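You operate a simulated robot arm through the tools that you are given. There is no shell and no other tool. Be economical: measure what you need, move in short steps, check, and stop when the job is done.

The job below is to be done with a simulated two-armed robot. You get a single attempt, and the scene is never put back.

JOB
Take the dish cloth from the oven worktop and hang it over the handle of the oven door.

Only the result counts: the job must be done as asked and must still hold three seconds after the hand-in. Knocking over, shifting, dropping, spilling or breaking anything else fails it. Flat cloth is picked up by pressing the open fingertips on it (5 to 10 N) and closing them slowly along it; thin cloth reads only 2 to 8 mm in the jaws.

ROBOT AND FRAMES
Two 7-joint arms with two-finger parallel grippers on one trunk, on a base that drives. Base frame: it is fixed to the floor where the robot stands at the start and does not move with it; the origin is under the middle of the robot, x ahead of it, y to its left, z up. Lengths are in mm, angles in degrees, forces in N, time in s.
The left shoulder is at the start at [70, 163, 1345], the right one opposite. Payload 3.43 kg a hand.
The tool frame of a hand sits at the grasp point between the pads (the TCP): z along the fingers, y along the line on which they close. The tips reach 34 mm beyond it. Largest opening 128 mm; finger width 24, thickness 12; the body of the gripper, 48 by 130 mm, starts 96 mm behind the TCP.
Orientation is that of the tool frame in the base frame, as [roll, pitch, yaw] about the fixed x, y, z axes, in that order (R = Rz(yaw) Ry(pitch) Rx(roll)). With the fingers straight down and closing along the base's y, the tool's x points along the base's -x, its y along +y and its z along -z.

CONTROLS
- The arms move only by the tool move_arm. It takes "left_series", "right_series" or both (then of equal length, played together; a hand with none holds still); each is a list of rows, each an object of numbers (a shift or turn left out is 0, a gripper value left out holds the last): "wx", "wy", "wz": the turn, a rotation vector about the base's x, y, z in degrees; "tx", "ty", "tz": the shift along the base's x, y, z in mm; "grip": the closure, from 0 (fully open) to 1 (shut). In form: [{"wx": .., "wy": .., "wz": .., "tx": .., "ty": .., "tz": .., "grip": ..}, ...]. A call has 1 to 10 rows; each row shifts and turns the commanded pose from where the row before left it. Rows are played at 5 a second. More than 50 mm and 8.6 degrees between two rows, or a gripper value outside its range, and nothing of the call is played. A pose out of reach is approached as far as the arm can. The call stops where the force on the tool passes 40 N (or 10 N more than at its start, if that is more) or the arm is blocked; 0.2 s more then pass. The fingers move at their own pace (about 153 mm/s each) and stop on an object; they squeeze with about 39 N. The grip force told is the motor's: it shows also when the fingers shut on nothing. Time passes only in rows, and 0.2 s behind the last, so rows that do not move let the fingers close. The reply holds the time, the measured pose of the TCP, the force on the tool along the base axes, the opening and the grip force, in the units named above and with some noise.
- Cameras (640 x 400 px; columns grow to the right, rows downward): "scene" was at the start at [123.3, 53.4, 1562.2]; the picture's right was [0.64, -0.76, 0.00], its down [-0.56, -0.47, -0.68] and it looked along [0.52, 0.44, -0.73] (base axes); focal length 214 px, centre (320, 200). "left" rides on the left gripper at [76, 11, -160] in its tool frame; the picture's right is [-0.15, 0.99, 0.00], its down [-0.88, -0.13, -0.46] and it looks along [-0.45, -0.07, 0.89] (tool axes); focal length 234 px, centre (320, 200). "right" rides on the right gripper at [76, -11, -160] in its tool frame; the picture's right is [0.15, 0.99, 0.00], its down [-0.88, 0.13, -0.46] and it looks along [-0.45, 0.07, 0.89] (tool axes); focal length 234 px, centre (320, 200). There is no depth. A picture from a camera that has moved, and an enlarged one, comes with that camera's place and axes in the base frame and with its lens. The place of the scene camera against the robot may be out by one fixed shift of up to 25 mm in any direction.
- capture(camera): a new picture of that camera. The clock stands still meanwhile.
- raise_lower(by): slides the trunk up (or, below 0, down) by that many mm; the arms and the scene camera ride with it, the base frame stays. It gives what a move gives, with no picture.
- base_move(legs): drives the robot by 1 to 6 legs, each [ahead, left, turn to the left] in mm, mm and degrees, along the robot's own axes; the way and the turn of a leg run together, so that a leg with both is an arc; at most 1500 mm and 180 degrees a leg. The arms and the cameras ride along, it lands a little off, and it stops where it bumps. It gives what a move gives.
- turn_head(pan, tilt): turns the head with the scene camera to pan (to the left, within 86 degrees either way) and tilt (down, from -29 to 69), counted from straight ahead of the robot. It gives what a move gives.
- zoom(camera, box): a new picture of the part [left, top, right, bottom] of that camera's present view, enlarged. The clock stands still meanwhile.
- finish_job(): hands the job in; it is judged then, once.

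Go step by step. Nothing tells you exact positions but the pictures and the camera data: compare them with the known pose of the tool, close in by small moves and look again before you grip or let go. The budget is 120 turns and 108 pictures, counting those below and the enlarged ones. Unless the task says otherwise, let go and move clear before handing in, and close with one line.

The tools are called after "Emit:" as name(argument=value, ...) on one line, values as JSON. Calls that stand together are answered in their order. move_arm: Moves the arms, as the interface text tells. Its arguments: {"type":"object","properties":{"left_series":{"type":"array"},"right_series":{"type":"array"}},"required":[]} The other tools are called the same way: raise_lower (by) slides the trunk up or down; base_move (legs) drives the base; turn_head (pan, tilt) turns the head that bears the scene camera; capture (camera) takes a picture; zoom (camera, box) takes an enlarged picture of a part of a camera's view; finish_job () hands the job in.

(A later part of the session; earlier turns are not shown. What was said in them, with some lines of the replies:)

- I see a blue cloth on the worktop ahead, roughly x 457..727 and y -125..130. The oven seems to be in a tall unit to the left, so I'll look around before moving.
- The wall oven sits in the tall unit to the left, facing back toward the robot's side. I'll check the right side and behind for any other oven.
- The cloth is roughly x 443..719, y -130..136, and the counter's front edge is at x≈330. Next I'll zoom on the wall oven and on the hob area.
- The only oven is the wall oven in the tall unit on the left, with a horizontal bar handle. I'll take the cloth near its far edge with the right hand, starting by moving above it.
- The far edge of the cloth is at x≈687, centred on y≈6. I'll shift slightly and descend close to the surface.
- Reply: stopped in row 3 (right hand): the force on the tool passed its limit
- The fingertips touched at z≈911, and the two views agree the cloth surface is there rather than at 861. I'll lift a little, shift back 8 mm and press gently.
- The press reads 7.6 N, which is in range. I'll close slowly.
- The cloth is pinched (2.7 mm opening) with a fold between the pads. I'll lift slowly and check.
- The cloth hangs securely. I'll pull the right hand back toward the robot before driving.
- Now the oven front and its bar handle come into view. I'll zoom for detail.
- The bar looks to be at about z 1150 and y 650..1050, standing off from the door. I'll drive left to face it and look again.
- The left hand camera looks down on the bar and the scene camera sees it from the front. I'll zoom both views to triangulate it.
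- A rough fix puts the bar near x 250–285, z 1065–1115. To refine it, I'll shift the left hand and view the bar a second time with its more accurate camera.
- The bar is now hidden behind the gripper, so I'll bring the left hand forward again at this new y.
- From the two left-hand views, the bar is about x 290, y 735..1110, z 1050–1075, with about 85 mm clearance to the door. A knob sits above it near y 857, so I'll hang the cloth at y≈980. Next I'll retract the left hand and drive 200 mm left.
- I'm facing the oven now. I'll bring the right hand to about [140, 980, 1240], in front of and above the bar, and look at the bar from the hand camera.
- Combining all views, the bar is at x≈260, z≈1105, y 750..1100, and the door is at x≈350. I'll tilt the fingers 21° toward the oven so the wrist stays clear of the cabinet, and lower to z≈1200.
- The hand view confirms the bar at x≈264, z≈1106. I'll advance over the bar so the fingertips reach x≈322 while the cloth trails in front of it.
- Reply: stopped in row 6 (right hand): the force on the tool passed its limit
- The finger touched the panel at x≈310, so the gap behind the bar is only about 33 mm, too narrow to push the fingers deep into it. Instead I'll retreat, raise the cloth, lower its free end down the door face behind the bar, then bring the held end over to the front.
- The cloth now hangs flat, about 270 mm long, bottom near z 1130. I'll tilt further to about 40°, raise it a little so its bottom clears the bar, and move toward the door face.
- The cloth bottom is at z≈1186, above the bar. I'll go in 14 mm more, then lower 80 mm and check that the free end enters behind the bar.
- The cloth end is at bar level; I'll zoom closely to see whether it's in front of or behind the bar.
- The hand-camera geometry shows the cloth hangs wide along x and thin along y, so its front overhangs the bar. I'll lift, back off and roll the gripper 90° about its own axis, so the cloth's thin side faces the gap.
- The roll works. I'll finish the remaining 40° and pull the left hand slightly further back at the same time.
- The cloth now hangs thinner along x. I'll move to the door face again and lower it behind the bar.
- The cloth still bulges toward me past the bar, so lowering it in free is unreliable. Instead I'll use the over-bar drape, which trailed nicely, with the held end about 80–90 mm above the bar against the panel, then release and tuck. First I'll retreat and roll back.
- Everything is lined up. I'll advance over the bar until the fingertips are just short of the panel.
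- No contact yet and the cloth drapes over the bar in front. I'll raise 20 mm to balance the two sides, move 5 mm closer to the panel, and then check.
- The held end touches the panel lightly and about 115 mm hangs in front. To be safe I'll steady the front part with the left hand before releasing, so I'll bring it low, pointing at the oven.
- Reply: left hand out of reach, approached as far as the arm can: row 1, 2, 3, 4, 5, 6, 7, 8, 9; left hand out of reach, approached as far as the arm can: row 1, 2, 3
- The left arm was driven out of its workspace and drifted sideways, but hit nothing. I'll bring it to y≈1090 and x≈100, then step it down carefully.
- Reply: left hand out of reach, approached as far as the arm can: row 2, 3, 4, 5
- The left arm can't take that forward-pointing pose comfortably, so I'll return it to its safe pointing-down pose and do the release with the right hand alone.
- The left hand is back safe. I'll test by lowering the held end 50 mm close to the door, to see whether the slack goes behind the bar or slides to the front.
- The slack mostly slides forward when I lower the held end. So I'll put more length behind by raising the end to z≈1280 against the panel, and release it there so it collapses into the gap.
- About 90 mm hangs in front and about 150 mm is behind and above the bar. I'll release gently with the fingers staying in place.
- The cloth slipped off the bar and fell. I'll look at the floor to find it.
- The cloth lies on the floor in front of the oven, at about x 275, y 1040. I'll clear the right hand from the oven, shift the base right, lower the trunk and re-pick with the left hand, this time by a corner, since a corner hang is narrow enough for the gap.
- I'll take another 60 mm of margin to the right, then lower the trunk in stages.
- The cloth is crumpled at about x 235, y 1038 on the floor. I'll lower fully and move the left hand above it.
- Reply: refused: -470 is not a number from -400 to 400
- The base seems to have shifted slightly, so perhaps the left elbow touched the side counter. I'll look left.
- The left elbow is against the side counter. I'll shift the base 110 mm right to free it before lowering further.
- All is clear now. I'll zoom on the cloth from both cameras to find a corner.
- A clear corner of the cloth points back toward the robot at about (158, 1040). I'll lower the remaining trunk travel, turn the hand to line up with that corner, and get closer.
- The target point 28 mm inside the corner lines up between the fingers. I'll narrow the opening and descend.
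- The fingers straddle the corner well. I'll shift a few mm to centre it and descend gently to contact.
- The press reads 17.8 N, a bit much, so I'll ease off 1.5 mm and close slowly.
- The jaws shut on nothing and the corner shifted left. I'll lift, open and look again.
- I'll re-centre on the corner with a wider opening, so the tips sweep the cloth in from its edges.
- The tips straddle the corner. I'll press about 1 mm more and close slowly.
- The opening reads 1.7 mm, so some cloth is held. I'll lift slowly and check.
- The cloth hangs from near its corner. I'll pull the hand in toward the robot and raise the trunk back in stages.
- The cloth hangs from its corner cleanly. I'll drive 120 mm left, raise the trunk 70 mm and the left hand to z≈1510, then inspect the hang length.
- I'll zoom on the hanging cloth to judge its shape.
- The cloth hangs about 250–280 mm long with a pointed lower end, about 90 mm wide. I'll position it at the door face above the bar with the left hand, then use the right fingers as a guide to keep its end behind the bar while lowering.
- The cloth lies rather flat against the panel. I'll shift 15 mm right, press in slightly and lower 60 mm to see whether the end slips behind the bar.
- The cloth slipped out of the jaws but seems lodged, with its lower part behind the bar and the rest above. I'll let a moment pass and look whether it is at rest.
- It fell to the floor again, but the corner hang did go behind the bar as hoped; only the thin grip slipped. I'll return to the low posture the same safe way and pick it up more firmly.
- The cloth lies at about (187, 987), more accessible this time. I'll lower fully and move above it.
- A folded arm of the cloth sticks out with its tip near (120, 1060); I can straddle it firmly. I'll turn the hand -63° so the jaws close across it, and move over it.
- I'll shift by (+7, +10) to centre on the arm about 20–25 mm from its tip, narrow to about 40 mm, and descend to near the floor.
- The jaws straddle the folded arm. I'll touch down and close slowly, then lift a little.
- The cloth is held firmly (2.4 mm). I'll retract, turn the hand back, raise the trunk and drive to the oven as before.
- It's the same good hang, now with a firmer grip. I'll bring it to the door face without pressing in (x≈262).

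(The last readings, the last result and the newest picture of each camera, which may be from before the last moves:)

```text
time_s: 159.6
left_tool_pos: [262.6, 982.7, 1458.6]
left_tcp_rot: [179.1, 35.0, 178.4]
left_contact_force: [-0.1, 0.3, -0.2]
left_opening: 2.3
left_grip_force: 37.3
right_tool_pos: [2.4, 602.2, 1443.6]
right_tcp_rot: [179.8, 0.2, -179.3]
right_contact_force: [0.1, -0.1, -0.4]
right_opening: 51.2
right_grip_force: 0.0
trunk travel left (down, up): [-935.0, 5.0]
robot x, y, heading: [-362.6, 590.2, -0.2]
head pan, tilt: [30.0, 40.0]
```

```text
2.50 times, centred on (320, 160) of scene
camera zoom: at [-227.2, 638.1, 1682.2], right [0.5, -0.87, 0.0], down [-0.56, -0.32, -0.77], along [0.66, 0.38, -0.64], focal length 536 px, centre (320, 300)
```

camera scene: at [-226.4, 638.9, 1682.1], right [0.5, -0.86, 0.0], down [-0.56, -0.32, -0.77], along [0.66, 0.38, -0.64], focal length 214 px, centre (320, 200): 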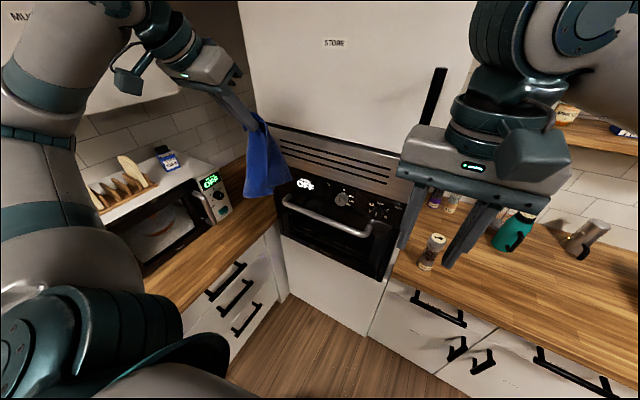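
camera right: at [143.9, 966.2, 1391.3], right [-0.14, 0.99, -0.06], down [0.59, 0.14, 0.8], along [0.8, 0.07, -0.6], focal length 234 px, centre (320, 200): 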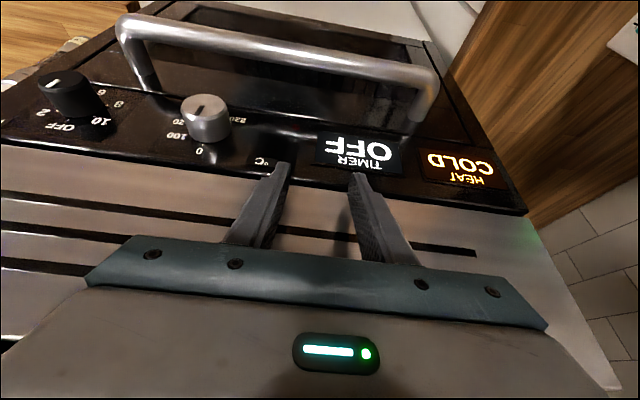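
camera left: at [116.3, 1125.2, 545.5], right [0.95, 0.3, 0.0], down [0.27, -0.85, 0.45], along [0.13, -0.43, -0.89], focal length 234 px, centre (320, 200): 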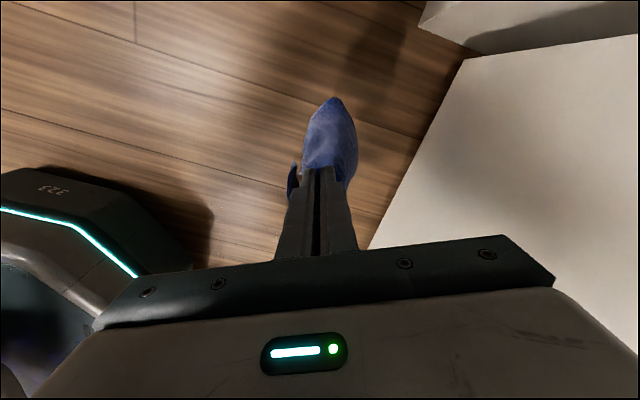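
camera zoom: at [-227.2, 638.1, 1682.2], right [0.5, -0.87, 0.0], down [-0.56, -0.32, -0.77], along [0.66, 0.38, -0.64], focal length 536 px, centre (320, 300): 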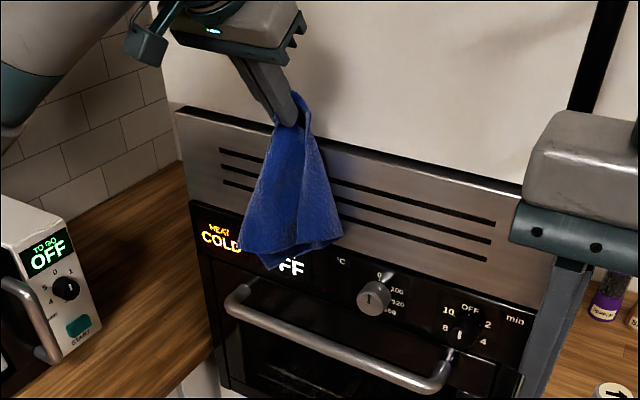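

The flared end spans about y 900–1070, which just fits between the knob and the bar's end. I'll lower 75 mm and check.

Emit:
move_arm(left_series=[{"tz": -15}, {"tz": -15}, {"tz": -15}, {"tz": -15}, {"tz": -15}, {}])

Emit:
zoom(camera="scene", box=[260, 110, 390, 240])

```text
time_s: 161.0
left_tool_pos: [264.4, 982.3, 1382.7]
left_tcp_rot: [179.1, 34.9, 178.4]
left_contact_force: [-1.1, -0.3, -0.4]
left_opening: 2.6
left_grip_force: 37.3
right_tool_pos: [1.8, 600.1, 1441.9]
right_tcp_rot: [179.8, 0.1, -179.3]
right_contact_force: [-0.3, -0.1, 0.5]
right_opening: 51.2
right_grip_force: 0.1
trunk travel left (down, up): [-935.0, 5.0]
robot x, y, heading: [-363.3, 593.1, 0.0]
head pan, tilt: [30.0, 40.0]
```

```text
3.08 times, centred on (325, 175) of scene
camera zoom: at [-227.2, 637.9, 1682.2], right [0.5, -0.87, 0.0], down [-0.56, -0.32, -0.77], along [0.66, 0.38, -0.64], focal length 660 px, centre (305, 277)
```

zoom: 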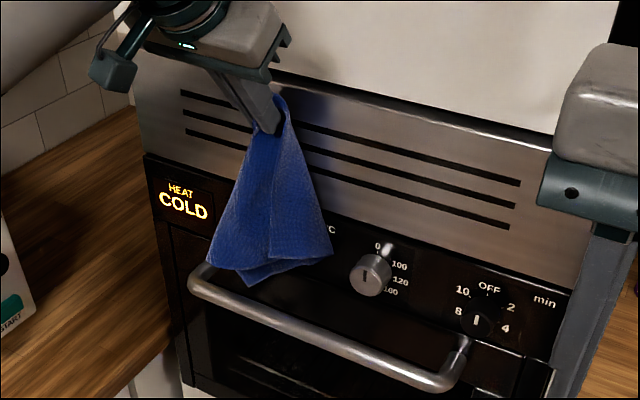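

The end is right at the bar's top, and its left corner is close to the bar's post. I'll shift 12 mm right and lower 50 mm more.

Emit:
move_arm(left_series=[{"ty": -12}, {"tz": -12}, {"tz": -13}, {"tz": -12}, {"tz": -13}, {}])

Emit:
zoom(camera="scene", box=[260, 110, 390, 240])

```text
time_s: 162.4
left_tool_pos: [263.6, 970.7, 1333.2]
left_tcp_rot: [179.2, 34.9, 178.5]
left_contact_force: [0.4, 0.0, -0.3]
left_opening: 2.5
left_grip_force: 37.3
right_tool_pos: [2.9, 601.0, 1444.0]
right_tcp_rot: [179.8, 0.4, -179.4]
right_contact_force: [0.8, -0.2, 0.3]
right_opening: 50.8
right_grip_force: 0.0
trunk travel left (down, up): [-935.0, 5.0]
robot x, y, heading: [-361.9, 591.1, -0.1]
head pan, tilt: [30.0, 40.0]
```

```text
3.08 times, centred on (325, 175) of scene
camera zoom: at [-227.3, 638.3, 1682.2], right [0.5, -0.87, 0.0], down [-0.56, -0.32, -0.77], along [0.66, 0.38, -0.64], focal length 660 px, centre (305, 277)
```

zoom: 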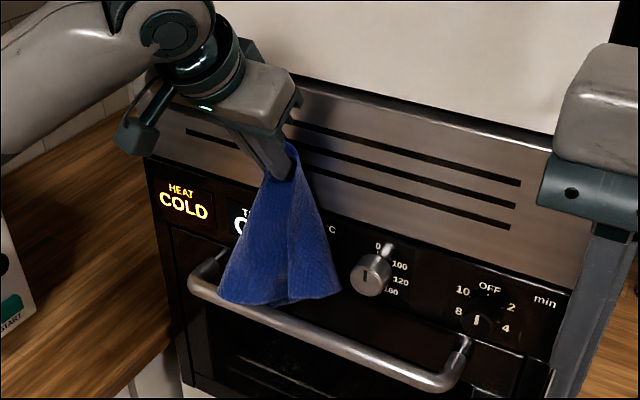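

I'll look closely at the lower edge to see which parts are in front of or behind the bar.

Emit:
zoom(camera="scene", box=[295, 155, 345, 190])

```text
11.43 times, centred on (320, 172) of scene
camera zoom: at [-227.3, 638.3, 1682.2], right [0.5, -0.87, 0.0], down [-0.56, -0.32, -0.77], along [0.66, 0.38, -0.64], focal length 2451 px, centre (320, 514)
```

zoom: 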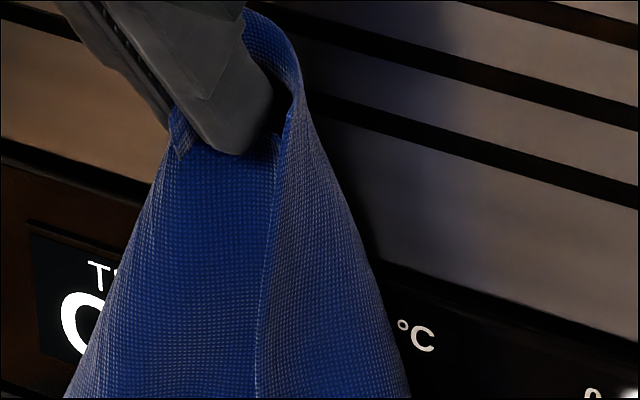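

Emit:
zoom(camera="scene", box=[280, 190, 345, 225])

```text
9.85 times, centred on (312, 208) of scene
camera zoom: at [-227.3, 638.3, 1682.2], right [0.5, -0.87, 0.0], down [-0.56, -0.32, -0.77], along [0.66, 0.38, -0.64], focal length 2112 px, centre (394, 126)
```

zoom: 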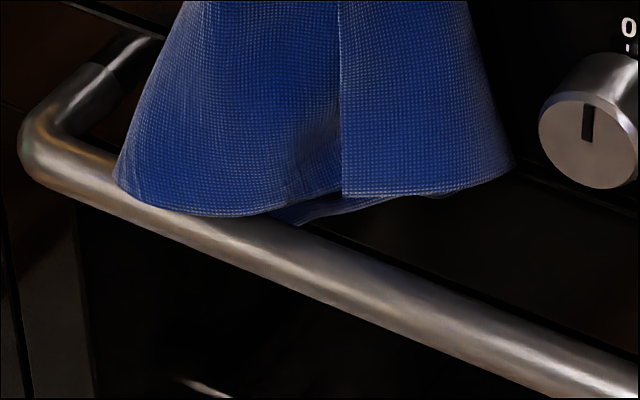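

The rear layer is already going behind the bar, while the front flaps are at its front edge, a natural tent shape. I'll centre the apex over the bar (14 mm back) and lower it, so it straddles the bar.

Emit:
move_arm(left_series=[{"tx": -7}, {"tx": -7}, {"tz": -15}, {"tz": -15}, {"tz": -15}, {"tz": -15}, {}])

Emit:
zoom(camera="scene", box=[275, 150, 355, 230])

```text
time_s: 164.0
left_tool_pos: [249.9, 971.3, 1273.4]
left_tcp_rot: [179.0, 34.9, 178.4]
left_contact_force: [-0.6, 0.3, 0.2]
left_opening: 2.7
left_grip_force: 37.0
right_tool_pos: [1.8, 602.0, 1444.0]
right_tcp_rot: [179.9, 0.3, -179.3]
right_contact_force: [0.3, -0.3, 0.5]
right_opening: 51.3
right_grip_force: 0.1
trunk travel left (down, up): [-935.0, 5.0]
robot x, y, heading: [-360.4, 592.6, 0.3]
head pan, tilt: [30.0, 40.0]
```

```text
5.00 times, centred on (315, 190) of scene
camera zoom: at [-227.1, 638.1, 1682.2], right [0.5, -0.87, 0.0], down [-0.56, -0.32, -0.77], along [0.66, 0.38, -0.64], focal length 1072 px, centre (345, 250)
```

zoom: 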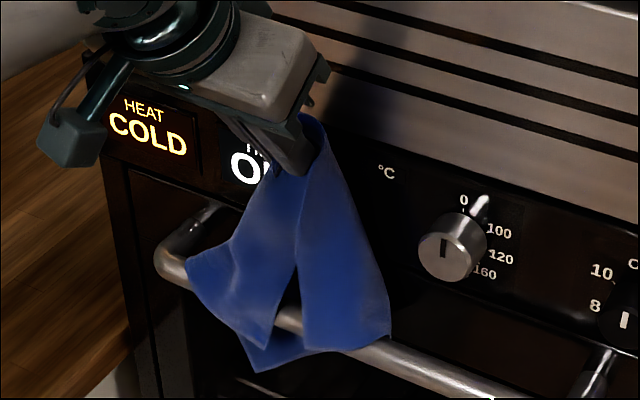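

The cloth straddles the bar: two flaps in front and the rear layer behind. I'll keep lowering until the apex is just above the bar.

Emit:
move_arm(left_series=[{"tz": -15, "tx": -1}, {"tz": -15, "tx": -1}, {"tz": -15, "tx": -1}, {"tz": -15, "tx": -1}, {"tz": -15}, {"tz": -10}, {}])

Emit:
zoom(camera="scene", box=[275, 150, 355, 230])

```text
time_s: 165.6
left_tool_pos: [244.9, 970.8, 1188.6]
left_tcp_rot: [179.0, 34.8, 178.4]
left_contact_force: [0.3, 0.3, -1.0]
left_opening: 2.4
left_grip_force: 36.9
right_tool_pos: [2.2, 601.1, 1443.0]
right_tcp_rot: [179.7, 0.4, -179.2]
right_contact_force: [-0.4, -0.1, 0.6]
right_opening: 51.3
right_grip_force: 0.0
trunk travel left (down, up): [-935.0, 5.0]
robot x, y, heading: [-365.8, 594.8, -0.0]
head pan, tilt: [30.0, 40.0]
```

```text
5.00 times, centred on (315, 190) of scene
camera zoom: at [-227.3, 638.1, 1682.2], right [0.5, -0.87, 0.0], down [-0.56, -0.32, -0.77], along [0.66, 0.38, -0.64], focal length 1072 px, centre (345, 250)
```

zoom: 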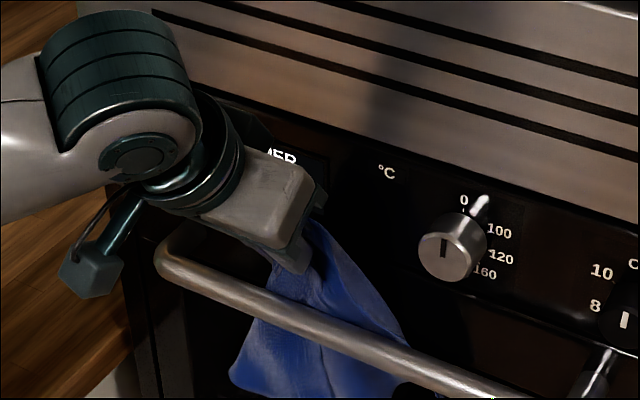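

The whole cloth has now slipped behind the bar, which suits the original plan. I'll bring the held end forward over the bar and down in front.

Emit:
move_arm(left_series=[{"tx": -15, "tz": 10}, {"tx": -20, "tz": 5}, {"tx": -20}, {"tx": -5, "tz": -20}, {"tz": -25}, {"tz": -25}, {"tz": -25}, {"tz": -25}, {"tz": -25}, {}])

Emit:
zoom(camera="scene", box=[260, 150, 360, 260])

```text
time_s: 167.8
left_tool_pos: [185.3, 968.4, 1058.1]
left_tcp_rot: [179.1, 34.9, 178.4]
left_contact_force: [-0.2, -1.0, 0.8]
left_opening: 2.7
left_grip_force: 36.7
right_tool_pos: [1.7, 600.9, 1443.6]
right_tcp_rot: [179.8, 0.3, -179.2]
right_contact_force: [0.7, 0.4, -1.2]
right_opening: 51.2
right_grip_force: 0.0
trunk travel left (down, up): [-935.0, 5.0]
robot x, y, heading: [-362.3, 592.6, 0.3]
head pan, tilt: [30.0, 40.0]
```

```text
3.64 times, centred on (310, 205) of scene
camera zoom: at [-227.4, 638.1, 1682.3], right [0.5, -0.87, 0.0], down [-0.56, -0.32, -0.77], along [0.66, 0.38, -0.64], focal length 780 px, centre (356, 182)
```

zoom: 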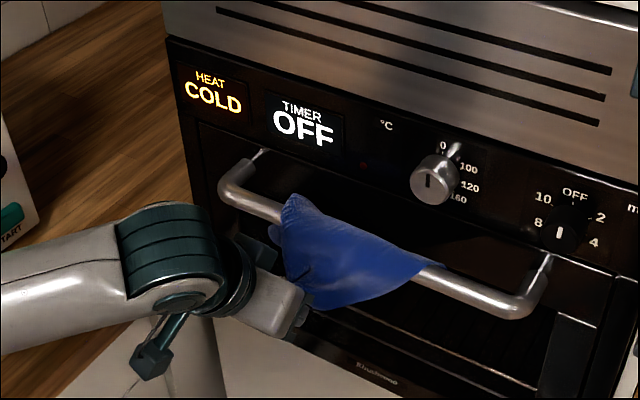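

The cloth is now draped over the bar. To balance front and rear I'll pull the front end about 38 mm further down.

Emit:
move_arm(left_series=[{"tz": -13}, {"tz": -13}, {"tz": -12}, {"tx": 10}, {}])

Emit:
zoom(camera="scene", box=[260, 150, 360, 260])

```text
time_s: 169.0
left_tool_pos: [197.0, 971.6, 1020.8]
left_tcp_rot: [179.1, 34.9, 178.4]
left_contact_force: [0.1, -0.6, -0.4]
left_opening: 2.6
left_grip_force: 37.0
right_tool_pos: [2.3, 600.8, 1441.7]
right_tcp_rot: [179.8, 0.2, -179.3]
right_contact_force: [0.5, 0.2, 0.2]
right_opening: 51.1
right_grip_force: 0.0
trunk travel left (down, up): [-935.0, 5.0]
robot x, y, heading: [-364.0, 592.6, 0.2]
head pan, tilt: [30.0, 40.0]
```

```text
3.64 times, centred on (310, 205) of scene
camera zoom: at [-227.3, 638.1, 1682.2], right [0.5, -0.87, 0.0], down [-0.56, -0.32, -0.77], along [0.66, 0.38, -0.64], focal length 780 px, centre (356, 182)
```

zoom: 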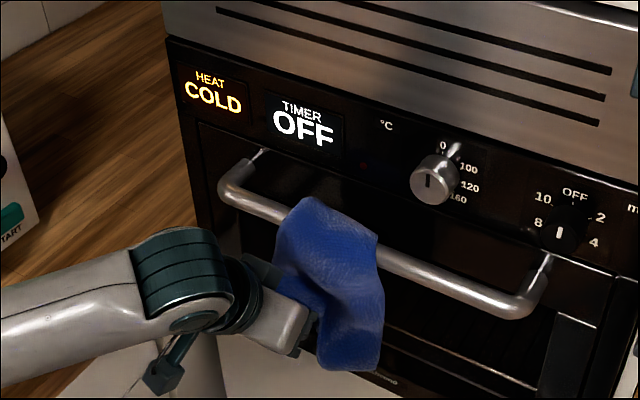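

The drape looks balanced by my estimate, with roughly half the cloth on each side. I'll bring the end closer under the bar and release gently.

Emit:
move_arm(left_series=[{"tx": 10, "tz": 2}, {"tx": 8, "tz": 2}, {"grip": 0.97}, {"grip": 0.93}, {"grip": 0.88}, {"grip": 0.8}, {"grip": 0.7}, {}])

Emit:
zoom(camera="scene", box=[260, 150, 360, 260])

```text
time_s: 170.8
left_tool_pos: [212.9, 969.7, 1024.1]
left_tcp_rot: [179.0, 35.0, 178.4]
left_contact_force: [-0.1, -0.4, 0.6]
left_opening: 38.3
left_grip_force: 0.0
right_tool_pos: [3.0, 602.3, 1442.9]
right_tcp_rot: [179.8, 0.3, -179.3]
right_contact_force: [-0.1, -0.5, 0.7]
right_opening: 51.0
right_grip_force: 0.1
trunk travel left (down, up): [-935.0, 5.0]
robot x, y, heading: [-362.5, 594.7, -0.2]
head pan, tilt: [30.0, 40.0]
```

```text
3.64 times, centred on (310, 205) of scene
camera zoom: at [-227.1, 638.1, 1682.2], right [0.5, -0.87, 0.0], down [-0.56, -0.32, -0.77], along [0.66, 0.38, -0.64], focal length 780 px, centre (356, 182)
```

zoom: 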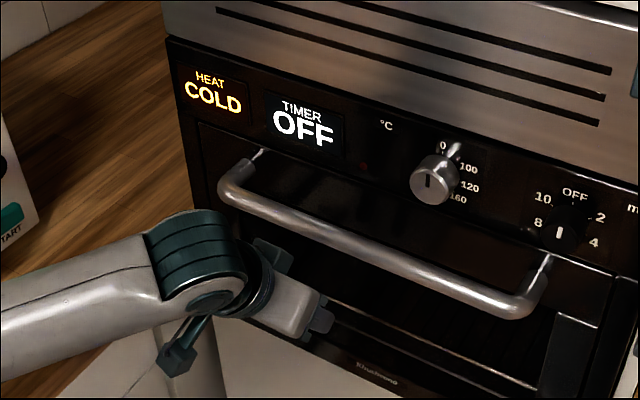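

It slid off again, so the front was too heavy. I'll retreat, go down for the cloth with the same safe route, and next time leave more of it behind the bar.

Emit:
move_arm(left_series=[{"tx": -35}, {"tx": -40}, {"tx": -40, "tz": 10}, {"tx": -17, "ty": 5, "tz": 42, "wy": 5}, {"tx": -17, "ty": 5, "tz": 42, "wy": 5}, {"tx": -17, "ty": 5, "tz": 42, "wy": 5}, {"tx": -17, "ty": 5, "tz": 42, "wy": 5}, {"tx": -20, "ty": 5, "tz": 40, "wy": 5}, {"tx": -20, "ty": 5, "tz": 40, "wy": 5}, {"tx": -30, "ty": 3, "tz": 36, "wy": 5, "grip": 0.0}])

Emit:
base_move(legs=[[0, -117, 0]])

Emit:
raise_lower(by=-400)

Emit:
raise_lower(by=-400)

Emit:
raise_lower(by=-130)

Emit:
move_arm(left_series=[{"tx": 20, "ty": 13, "tz": -10}, {"tx": 20, "ty": 13, "tz": -10}, {"tx": 20, "ty": 13, "tz": -10}, {"tx": 20, "ty": 13, "tz": -10}, {"tx": 20, "ty": 13, "tz": -10}, {"tx": 20, "ty": 13, "tz": -10}, {"tx": 20, "ty": 13, "tz": -10}, {"tx": 20, "ty": 10, "tz": -10}, {}])

Emit:
capture(camera="left")

```text
time_s: 173.0
left_tool_pos: [-37.5, 1004.1, 1320.3]
left_tcp_rot: [-180.0, -0.2, 178.7]
left_contact_force: [0.0, -0.1, 0.2]
left_opening: 128.2
left_grip_force: 0.1
left hand out of reach, approached as far as the arm can: row 7
right_tool_pos: [2.4, 600.0, 1442.6]
right_tcp_rot: [179.8, 0.3, -179.3]
right_contact_force: [-0.5, -1.1, 1.0]
right_opening: 51.2
right_grip_force: 0.0
trunk travel left (down, up): [-935.0, 5.0]
robot x, y, heading: [-365.9, 596.4, -0.0]
head pan, tilt: [30.0, 40.0]
```

```text
time_s: 174.2
left_tool_pos: [-34.6, 892.3, 1318.7]
left_tcp_rot: [-179.8, -0.1, 178.7]
left_contact_force: [0.1, 0.0, 0.0]
left_opening: 127.9
left_grip_force: 0.0
right_tool_pos: [2.4, 488.4, 1443.8]
right_tcp_rot: [180.0, 0.3, -179.3]
right_contact_force: [-0.2, 0.1, -0.3]
right_opening: 51.0
right_grip_force: 0.1
trunk travel left (down, up): [-935.0, 5.0]
robot x, y, heading: [-362.1, 473.9, 0.2]
head pan, tilt: [30.0, 40.0]
```

```text
time_s: 178.1
left_tool_pos: [-35.9, 887.7, 920.6]
left_tcp_rot: [-179.9, -0.1, 178.8]
left_contact_force: [1.0, 0.0, 0.0]
left_opening: 127.9
left_grip_force: 0.0
right_tool_pos: [1.9, 485.4, 1043.4]
right_tcp_rot: [179.8, 0.2, -179.3]
right_contact_force: [0.3, -0.5, -0.9]
right_opening: 51.1
right_grip_force: 0.0
trunk travel left (down, up): [-535.0, 405.0]
robot x, y, heading: [-359.8, 479.1, 0.2]
head pan, tilt: [30.0, 40.0]
```

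```text
time_s: 181.9
left_tool_pos: [-34.7, 887.9, 519.6]
left_tcp_rot: [-179.9, -0.1, 178.7]
left_contact_force: [-0.1, 0.3, -0.3]
left_opening: 128.3
left_grip_force: 0.1
right_tool_pos: [2.6, 485.6, 644.2]
right_tcp_rot: [179.8, 0.3, -179.2]
right_contact_force: [-0.3, 0.3, 0.5]
right_opening: 51.2
right_grip_force: 0.1
trunk travel left (down, up): [-135.0, 805.0]
robot x, y, heading: [-360.4, 478.2, 0.2]
head pan, tilt: [30.0, 40.0]
```

```text
time_s: 183.5
left_tool_pos: [-35.2, 888.3, 389.5]
left_tcp_rot: [-179.9, -0.1, 178.7]
left_contact_force: [0.2, -0.5, 0.3]
left_opening: 127.9
left_grip_force: 0.0
right_tool_pos: [1.5, 485.5, 513.2]
right_tcp_rot: [179.9, 0.3, -179.3]
right_contact_force: [0.5, -0.3, 0.2]
right_opening: 50.9
right_grip_force: 0.1
trunk travel left (down, up): [-5.0, 935.0]
robot x, y, heading: [-361.7, 476.0, 0.3]
head pan, tilt: [30.0, 40.0]
```

```text
time_s: 185.5
left_tool_pos: [123.9, 987.7, 306.1]
left_tcp_rot: [-179.9, -0.2, 178.8]
left_contact_force: [-0.4, -0.5, 0.3]
left_opening: 128.0
left_grip_force: 0.1
right_tool_pos: [1.8, 485.8, 513.7]
right_tcp_rot: [179.9, 0.3, -179.4]
right_contact_force: [-0.1, 0.2, -0.5]
right_opening: 51.3
right_grip_force: 0.0
trunk travel left (down, up): [-5.0, 935.0]
robot x, y, heading: [-361.2, 474.8, 0.0]
head pan, tilt: [30.0, 40.0]
```

```text
6 pictures are left
camera left: at [47.7, 1002.3, 466.0], right [0.17, 0.99, 0.0], down [0.88, -0.15, 0.45], along [0.45, -0.08, -0.89], focal length 234 px, centre (320, 200)
```

left: 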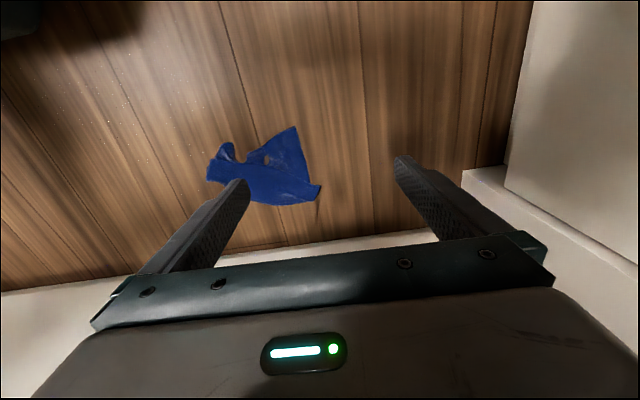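

The cloth lies spread on the floor with a clear corner at about (119, 944). I'll turn the hand -28°, go above that corner and check once.

Emit:
move_arm(left_series=[{"wz": -7, "tx": 4, "ty": -14, "tz": -38, "grip": 0.62}, {"wz": -7, "tx": 4, "ty": -14, "tz": -38}, {"wz": -7, "tx": 3, "ty": -13, "tz": -38}, {"wz": -7, "tx": 3, "ty": -13, "tz": -38}, {"tz": -35}, {}])

Emit:
zoom(camera="left", box=[210, 60, 430, 240])

```text
time_s: 186.9
left_tool_pos: [135.6, 931.3, 120.0]
left_tcp_rot: [-179.9, -0.1, 150.7]
left_contact_force: [1.1, -0.5, 0.2]
left_opening: 48.3
left_grip_force: 0.1
right_tool_pos: [1.3, 485.4, 512.0]
right_tcp_rot: [179.8, 0.2, -179.3]
right_contact_force: [-0.4, -0.4, 0.2]
right_opening: 51.3
right_grip_force: 0.0
trunk travel left (down, up): [-5.0, 935.0]
robot x, y, heading: [-363.3, 478.5, 0.0]
head pan, tilt: [30.0, 40.0]
```

```text
2.22 times, centred on (320, 150) of left
camera zoom: at [75.2, 979.4, 281.2], right [0.61, 0.79, 0.0], down [0.7, -0.55, 0.45], along [0.36, -0.28, -0.89], focal length 520 px, centre (320, 311)
```

zoom: 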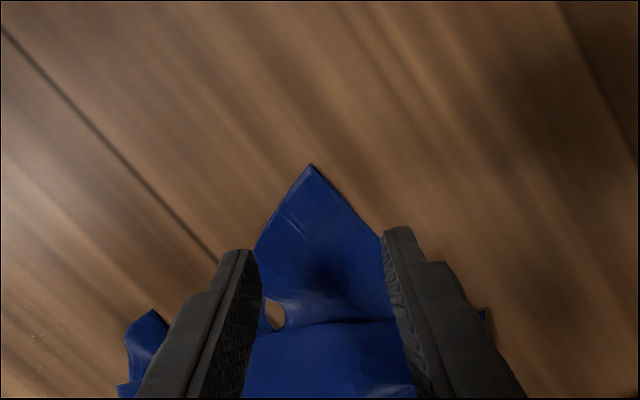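

The landing point is 23 mm inside the corner and centred, with the fingers just outside its edges. I'll descend, press lightly, close slowly and lift.

Emit:
move_arm(left_series=[{"tz": -35, "tx": -1, "ty": -1}, {"tz": -30}, {"tz": -14}, {"tz": -4}, {}])

Emit:
move_arm(left_series=[{"tz": -1.7}, {"grip": 0.7}, {"grip": 0.76}, {"grip": 0.81}, {"grip": 0.86}, {"grip": 0.9}, {"grip": 0.94}, {"grip": 0.97}, {"grip": 1.0}, {}])

Emit:
move_arm(left_series=[{"tz": 5}, {"tz": 10}, {"tz": 15}, {}])

```text
time_s: 188.1
left_tool_pos: [137.2, 935.0, 39.1]
left_tcp_rot: [-179.9, -0.1, 150.7]
left_contact_force: [0.3, -0.2, -0.1]
left_opening: 48.8
left_grip_force: 0.0
right_tool_pos: [2.7, 486.2, 513.0]
right_tcp_rot: [179.8, 0.3, -179.4]
right_contact_force: [0.7, 1.1, 0.3]
right_opening: 51.3
right_grip_force: 0.1
trunk travel left (down, up): [-5.0, 935.0]
robot x, y, heading: [-365.4, 475.9, 0.1]
head pan, tilt: [30.0, 40.0]
```

```text
time_s: 190.3
left_tool_pos: [136.7, 934.9, 37.4]
left_tcp_rot: [-179.9, -0.1, 150.6]
left_contact_force: [0.2, 0.9, 0.1]
left_opening: 0.1
left_grip_force: 32.7
right_tool_pos: [1.0, 485.1, 513.6]
right_tcp_rot: [179.8, 0.3, -179.3]
right_contact_force: [0.7, -0.3, 0.5]
right_opening: 51.2
right_grip_force: 0.0
trunk travel left (down, up): [-5.0, 935.0]
robot x, y, heading: [-364.6, 475.0, 0.2]
head pan, tilt: [30.0, 40.0]
```

```text
time_s: 191.3
left_tool_pos: [136.3, 933.5, 69.6]
left_tcp_rot: [-179.9, -0.1, 150.7]
left_contact_force: [-0.2, -0.3, 0.5]
left_opening: 0.1
left_grip_force: 33.0
right_tool_pos: [1.6, 484.5, 513.4]
right_tcp_rot: [179.8, 0.3, -179.4]
right_contact_force: [0.6, 0.8, -0.7]
right_opening: 51.0
right_grip_force: 0.1
trunk travel left (down, up): [-5.0, 935.0]
robot x, y, heading: [-363.8, 475.7, -0.1]
head pan, tilt: [30.0, 40.0]
```

There was no floor contact, so it missed without disturbing the cloth. I'll reopen and press down to real contact.

Emit:
move_arm(left_series=[{"grip": 0.62}, {}, {"tz": -20}, {"tz": -10}, {"tz": -3}, {"tz": -1}, {}])

```text
time_s: 192.9
left_tool_pos: [138.9, 934.0, 34.5]
left_tcp_rot: [179.9, 0.0, 150.7]
left_contact_force: [-5.9, -0.7, 24.7]
left_opening: 50.1
left_grip_force: 1.1
right_tool_pos: [1.5, 484.5, 513.3]
right_tcp_rot: [179.7, 0.4, -179.2]
right_contact_force: [0.2, 0.0, 0.5]
right_opening: 51.0
right_grip_force: 0.0
trunk travel left (down, up): [-5.0, 935.0]
robot x, y, heading: [-361.9, 476.3, 0.4]
head pan, tilt: [30.0, 40.0]
```

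Emit:
move_arm(left_series=[{"tz": 1.3}, {"grip": 0.68}, {"grip": 0.74}, {"grip": 0.8}, {"grip": 0.85}, {"grip": 0.89}, {"grip": 0.93}, {"grip": 0.97}, {"grip": 1.0}, {}])

```text
time_s: 195.1
left_tool_pos: [136.8, 934.0, 35.1]
left_tcp_rot: [179.9, -0.1, 150.7]
left_contact_force: [-1.8, -3.8, 16.8]
left_opening: 2.2
left_grip_force: 37.1
right_tool_pos: [1.2, 484.6, 513.2]
right_tcp_rot: [179.7, 0.3, -179.3]
right_contact_force: [0.4, 0.5, 0.4]
right_opening: 51.5
right_grip_force: 0.1
trunk travel left (down, up): [-5.0, 935.0]
robot x, y, heading: [-362.5, 477.9, 0.3]
head pan, tilt: [30.0, 40.0]
```

It's gripped at 2.2 mm. I'll lift, retract, raise and drive to the oven as before, then inspect the hang.

Emit:
move_arm(left_series=[{"tz": 8}, {"tz": 15}, {"tz": 25}, {"tz": 35}, {"tz": 40}, {"tz": 45}, {"tz": 45}, {"tz": 45}, {"tz": 45}, {"tz": 45}])

Emit:
move_arm(left_series=[{"tx": -26, "ty": -7, "wz": 7}, {"tx": -26, "ty": -7, "wz": 7}, {"tx": -26, "ty": -7, "wz": 7}, {"tx": -26, "ty": -7, "wz": 7}, {"tx": -26, "ty": -7}, {"tx": -26, "ty": -7}, {"tx": -26, "ty": -6}, {}])

Emit:
raise_lower(by=400)

Emit:
raise_lower(by=400)

Emit:
raise_lower(by=130)

Emit:
base_move(legs=[[0, 120, 0]])

Emit:
move_arm(left_series=[{"tz": 40, "tx": 10}, {"tz": 40, "tx": 20}, {"tz": 40, "tx": 20}, {"tz": 40, "tx": 20}, {"tz": 45, "tx": 20, "wy": -7}, {"wy": -7, "tx": 15}, {"wy": -7, "tx": 15}, {"wy": -7}, {"wy": -7}, {}])

Emit:
zoom(camera="scene", box=[200, 80, 400, 260])

```text
time_s: 197.3
left_tool_pos: [137.3, 931.8, 382.7]
left_tcp_rot: [-179.9, -0.2, 150.7]
left_contact_force: [-0.5, 0.4, -1.8]
left_opening: 2.4
left_grip_force: 37.1
right_tool_pos: [1.5, 485.7, 513.2]
right_tcp_rot: [179.8, 0.3, -179.3]
right_contact_force: [0.4, 0.0, -0.2]
right_opening: 51.3
right_grip_force: 0.1
trunk travel left (down, up): [-5.0, 935.0]
robot x, y, heading: [-361.9, 478.3, 0.1]
head pan, tilt: [30.0, 40.0]
```

```text
time_s: 199.1
left_tool_pos: [-47.9, 884.3, 381.6]
left_tcp_rot: [-179.8, -0.1, 178.7]
left_contact_force: [-0.3, -0.3, 0.3]
left_opening: 2.1
left_grip_force: 37.2
right_tool_pos: [2.7, 485.1, 512.5]
right_tcp_rot: [179.8, 0.3, -179.3]
right_contact_force: [-0.7, 0.0, -0.2]
right_opening: 51.5
right_grip_force: 0.1
trunk travel left (down, up): [-5.0, 935.0]
robot x, y, heading: [-361.1, 476.8, 0.1]
head pan, tilt: [30.0, 40.0]
```

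```text
time_s: 202.9
left_tool_pos: [-47.2, 885.7, 781.4]
left_tcp_rot: [-179.9, -0.1, 178.7]
left_contact_force: [0.4, 0.7, 0.5]
left_opening: 2.2
left_grip_force: 37.1
right_tool_pos: [0.9, 485.9, 912.9]
right_tcp_rot: [179.8, 0.4, -179.4]
right_contact_force: [-0.3, -0.9, 0.2]
right_opening: 51.2
right_grip_force: 0.0
trunk travel left (down, up): [-405.0, 535.0]
robot x, y, heading: [-363.7, 479.6, 0.1]
head pan, tilt: [30.0, 40.0]
```

```text
time_s: 206.8
left_tool_pos: [-46.7, 884.6, 1180.9]
left_tcp_rot: [-179.9, -0.1, 178.7]
left_contact_force: [0.6, 0.6, -0.5]
left_opening: 2.2
left_grip_force: 37.2
right_tool_pos: [2.6, 486.1, 1313.9]
right_tcp_rot: [179.8, 0.3, -179.3]
right_contact_force: [-0.3, -0.5, 0.9]
right_opening: 51.0
right_grip_force: 0.0
trunk travel left (down, up): [-805.0, 135.0]
robot x, y, heading: [-360.1, 476.6, -0.0]
head pan, tilt: [30.0, 40.0]
```

```text
time_s: 208.3
left_tool_pos: [-46.9, 884.9, 1311.0]
left_tcp_rot: [-179.9, -0.2, 178.8]
left_contact_force: [0.5, 0.0, -0.3]
left_opening: 2.2
left_grip_force: 36.7
right_tool_pos: [2.9, 485.7, 1441.9]
right_tcp_rot: [179.9, 0.3, -179.3]
right_contact_force: [0.7, 0.2, -0.3]
right_opening: 51.3
right_grip_force: 0.0
trunk travel left (down, up): [-935.0, 5.0]
robot x, y, heading: [-363.4, 476.1, 0.1]
head pan, tilt: [30.0, 40.0]
```

```text
time_s: 209.6
left_tool_pos: [-47.2, 1000.5, 1312.9]
left_tcp_rot: [179.9, -0.1, 178.6]
left_contact_force: [-0.1, 0.0, 0.7]
left_opening: 2.0
left_grip_force: 36.7
right_tool_pos: [2.3, 600.4, 1443.0]
right_tcp_rot: [179.6, 0.3, -179.3]
right_contact_force: [-0.4, -0.4, -0.3]
right_opening: 50.9
right_grip_force: 0.0
trunk travel left (down, up): [-935.0, 5.0]
robot x, y, heading: [-361.4, 597.5, 0.1]
head pan, tilt: [30.0, 40.0]
```

```text
time_s: 211.8
left_tool_pos: [72.8, 1006.2, 1516.2]
left_tcp_rot: [179.2, 35.0, 178.5]
left_contact_force: [0.8, -0.9, -0.3]
left_opening: 2.0
left_grip_force: 36.8
right_tool_pos: [3.5, 606.8, 1443.6]
right_tcp_rot: [179.8, 0.3, -179.2]
right_contact_force: [-0.4, 0.4, 0.3]
right_opening: 51.0
right_grip_force: 0.0
trunk travel left (down, up): [-935.0, 5.0]
robot x, y, heading: [-362.8, 595.2, 0.0]
head pan, tilt: [30.0, 40.0]
```

```text
2.22 times, centred on (300, 170) of scene
camera zoom: at [-226.4, 643.0, 1682.1], right [0.5, -0.86, 0.0], down [-0.56, -0.32, -0.77], along [0.66, 0.38, -0.64], focal length 477 px, centre (364, 267)
```

zoom: 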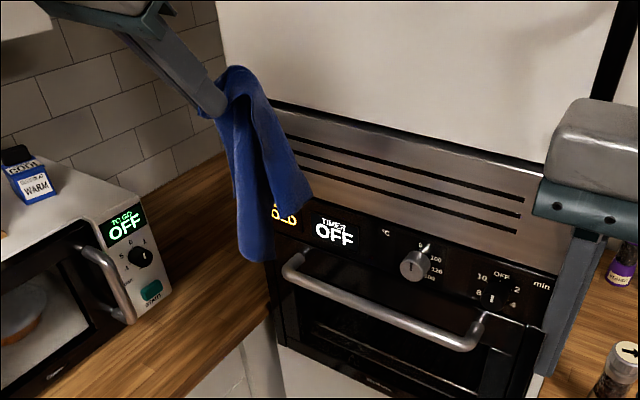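

This time the cloth is pinched nearer its middle, with one flap toward me and another toward the door, so it will suit a straddle directly over the bar. I'll centre it above the bar, lower partway and check.

Emit:
move_arm(left_series=[{"tx": 21, "ty": -1, "tz": -14}, {"tx": 21, "ty": -1, "tz": -14}, {"tx": 21, "ty": -1, "tz": -14}, {"tx": 21, "ty": -1, "tz": -14}, {"tx": 21, "ty": -1, "tz": -14}, {"tx": 21, "ty": -1, "tz": -14}, {"tx": 22, "tz": -14}, {"tx": 22, "tz": -14}, {}, {}])

Emit:
move_arm(left_series=[{"tz": -15}, {"tz": -15}, {"tz": -15}, {"tz": -15}, {"tz": -15}, {"tz": -15}, {"tz": -15}, {}])

Emit:
zoom(camera="scene", box=[260, 130, 370, 240])

```text
time_s: 214.0
left_tool_pos: [240.6, 997.8, 1406.5]
left_tcp_rot: [179.3, 34.9, 178.6]
left_contact_force: [-0.5, -0.4, -1.2]
left_opening: 2.2
left_grip_force: 36.8
right_tool_pos: [2.2, 606.2, 1443.4]
right_tcp_rot: [179.7, 0.3, -179.4]
right_contact_force: [0.7, -0.6, 0.2]
right_opening: 51.5
right_grip_force: 0.1
trunk travel left (down, up): [-935.0, 5.0]
robot x, y, heading: [-361.7, 593.8, 0.1]
head pan, tilt: [30.0, 40.0]
```

```text
time_s: 215.8
left_tool_pos: [240.1, 999.4, 1298.9]
left_tcp_rot: [179.2, 34.8, 178.6]
left_contact_force: [1.3, 0.4, -0.6]
left_opening: 1.9
left_grip_force: 37.0
right_tool_pos: [1.9, 605.2, 1443.6]
right_tcp_rot: [179.8, 0.3, -179.3]
right_contact_force: [-0.6, -0.1, 0.3]
right_opening: 51.0
right_grip_force: 0.1
trunk travel left (down, up): [-935.0, 5.0]
robot x, y, heading: [-365.3, 595.9, -0.1]
head pan, tilt: [30.0, 40.0]
```

```text
3.64 times, centred on (315, 185) of scene
camera zoom: at [-227.5, 642.1, 1682.2], right [0.5, -0.86, 0.0], down [-0.56, -0.32, -0.77], along [0.66, 0.38, -0.64], focal length 780 px, centre (338, 254)
```

zoom: 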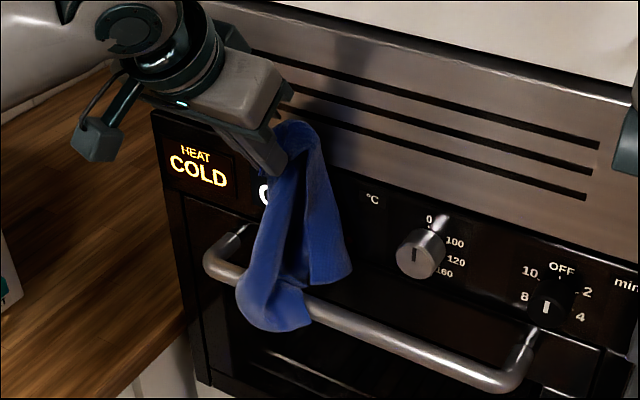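

It straddles nicely: a long flap in front and a shorter one behind. I'll lower it onto the bar while moving the pinch point slightly behind the bar to balance both sides.

Emit:
move_arm(left_series=[{"tz": -15}, {"tz": -15}, {"tz": -15}, {"tz": -15}, {"tx": 6, "tz": -14}, {"tx": 6, "tz": -14}, {"tx": 6, "tz": -12}, {"tx": 6, "tz": -12}, {"tx": 3, "tz": -10}, {}])

Emit:
zoom(camera="scene", box=[260, 130, 370, 240])

```text
time_s: 218.0
left_tool_pos: [268.4, 1000.0, 1176.7]
left_tcp_rot: [179.2, 34.9, 178.4]
left_contact_force: [-0.2, -0.3, -0.2]
left_opening: 1.9
left_grip_force: 37.3
right_tool_pos: [1.5, 604.8, 1443.7]
right_tcp_rot: [179.9, 0.3, -179.3]
right_contact_force: [0.0, -1.0, 0.9]
right_opening: 51.1
right_grip_force: 0.1
trunk travel left (down, up): [-935.0, 5.0]
robot x, y, heading: [-361.1, 599.6, 0.2]
head pan, tilt: [30.0, 40.0]
```

```text
3.64 times, centred on (315, 185) of scene
camera zoom: at [-227.7, 642.1, 1682.3], right [0.5, -0.86, 0.0], down [-0.56, -0.32, -0.77], along [0.66, 0.38, -0.64], focal length 780 px, centre (338, 254)
```

zoom: 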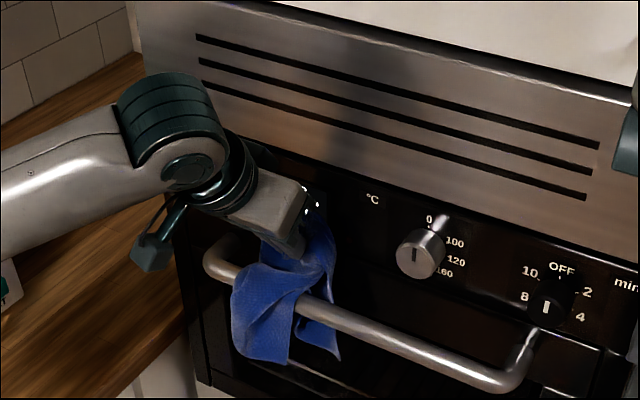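

The cloth straddles the bar with about 90 mm in front and 97 mm behind, well balanced. I'll lower the last 18 mm onto the bar, open slowly and back out along the finger axis.

Emit:
move_arm(left_series=[{"tz": -9}, {"tz": -9}, {}, {"grip": 0.95}, {"grip": 0.9}, {"grip": 0.84}, {"grip": 0.76}, {"grip": 0.68}, {}])

Emit:
move_arm(left_series=[{"tx": -6, "tz": 8}, {"tx": -8, "tz": 12}, {"tx": -12, "tz": 17}, {"tx": -17, "tz": 24}, {"tx": -20, "tz": 28}, {"tx": -20, "tz": 28}, {"tx": -30, "tz": 20}, {}])

Emit:
zoom(camera="scene", box=[260, 130, 370, 240])

```text
time_s: 220.0
left_tool_pos: [268.9, 1000.2, 1159.8]
left_tcp_rot: [179.1, 34.9, 178.5]
left_contact_force: [-0.2, 0.3, 1.1]
left_opening: 41.3
left_grip_force: 0.2
right_tool_pos: [2.4, 604.4, 1441.7]
right_tcp_rot: [179.8, 0.3, -179.2]
right_contact_force: [0.2, 0.3, 0.0]
right_opening: 51.1
right_grip_force: 0.0
trunk travel left (down, up): [-935.0, 5.0]
robot x, y, heading: [-358.2, 597.5, 0.1]
head pan, tilt: [30.0, 40.0]
```

```text
time_s: 221.8
left_tool_pos: [156.4, 997.8, 1297.9]
left_tcp_rot: [179.2, 34.8, 178.5]
left_contact_force: [0.1, -0.4, 1.0]
left_opening: 41.1
left_grip_force: 0.0
right_tool_pos: [4.0, 606.2, 1443.5]
right_tcp_rot: [179.8, 0.3, -179.3]
right_contact_force: [-0.6, 0.0, 0.7]
right_opening: 51.3
right_grip_force: 0.0
trunk travel left (down, up): [-935.0, 5.0]
robot x, y, heading: [-363.8, 598.1, -0.1]
head pan, tilt: [30.0, 40.0]
```

```text
3.64 times, centred on (315, 185) of scene
camera zoom: at [-227.3, 642.2, 1682.2], right [0.5, -0.86, 0.0], down [-0.56, -0.32, -0.77], along [0.66, 0.38, -0.64], focal length 780 px, centre (338, 254)
```

zoom: 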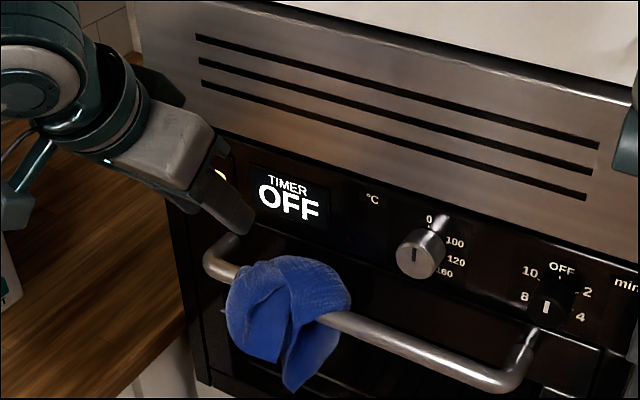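

The cloth is hanging over the bar. I'll move the hand well clear, let several seconds pass, and use the last picture to confirm it holds.

Emit:
move_arm(left_series=[{"tx": -30, "tz": 15}, {"tx": -35, "tz": 10}, {"tx": -35, "wy": 7}, {"tx": -30, "wy": 7}, {"wy": 7}, {"wy": 7}, {"wy": 7}, {}, {}, {}])

Emit:
move_arm(left_series=[{}, {}, {}, {}, {}, {}, {}, {}, {}, {}])

Emit:
zoom(camera="scene", box=[260, 130, 370, 240])

```text
time_s: 224.0
left_tool_pos: [37.7, 1006.4, 1323.7]
left_tcp_rot: [-179.9, 0.0, 178.7]
left_contact_force: [0.7, 0.6, 0.5]
left_opening: 41.1
left_grip_force: 0.0
left hand out of reach, approached as far as the arm can: row 2, 3
right_tool_pos: [3.6, 605.1, 1442.3]
right_tcp_rot: [179.8, 0.3, -179.4]
right_contact_force: [0.5, 0.2, -0.2]
right_opening: 51.3
right_grip_force: 0.0
trunk travel left (down, up): [-935.0, 5.0]
robot x, y, heading: [-366.3, 595.5, 0.3]
head pan, tilt: [30.0, 40.0]
```

```text
time_s: 226.2
left_tool_pos: [37.9, 1006.7, 1323.7]
left_tcp_rot: [-179.8, -0.1, 178.7]
left_contact_force: [0.6, 0.3, 0.1]
left_opening: 41.2
left_grip_force: 0.1
right_tool_pos: [2.8, 606.2, 1442.4]
right_tcp_rot: [179.8, 0.4, -179.3]
right_contact_force: [-0.2, 0.0, 0.2]
right_opening: 51.3
right_grip_force: 0.0
trunk travel left (down, up): [-935.0, 5.0]
robot x, y, heading: [-364.2, 597.9, 0.1]
head pan, tilt: [30.0, 40.0]
```

```text
3.64 times, centred on (315, 185) of scene
camera zoom: at [-227.4, 642.2, 1682.2], right [0.5, -0.86, 0.0], down [-0.56, -0.32, -0.77], along [0.66, 0.38, -0.64], focal length 780 px, centre (338, 254)
```

zoom: 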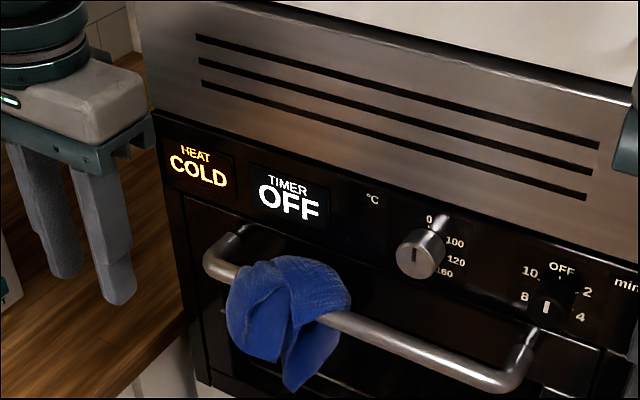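

The cloth has not moved between the two pictures, taken more than four seconds apart, and both hands are clear, so I'm handing in.

Emit:
finish_job()

```text
The job is handed in.
```

The dish cloth is hanging over the oven door handle, with both hands clear; it dropped to the floor three times along the way before it stayed put.
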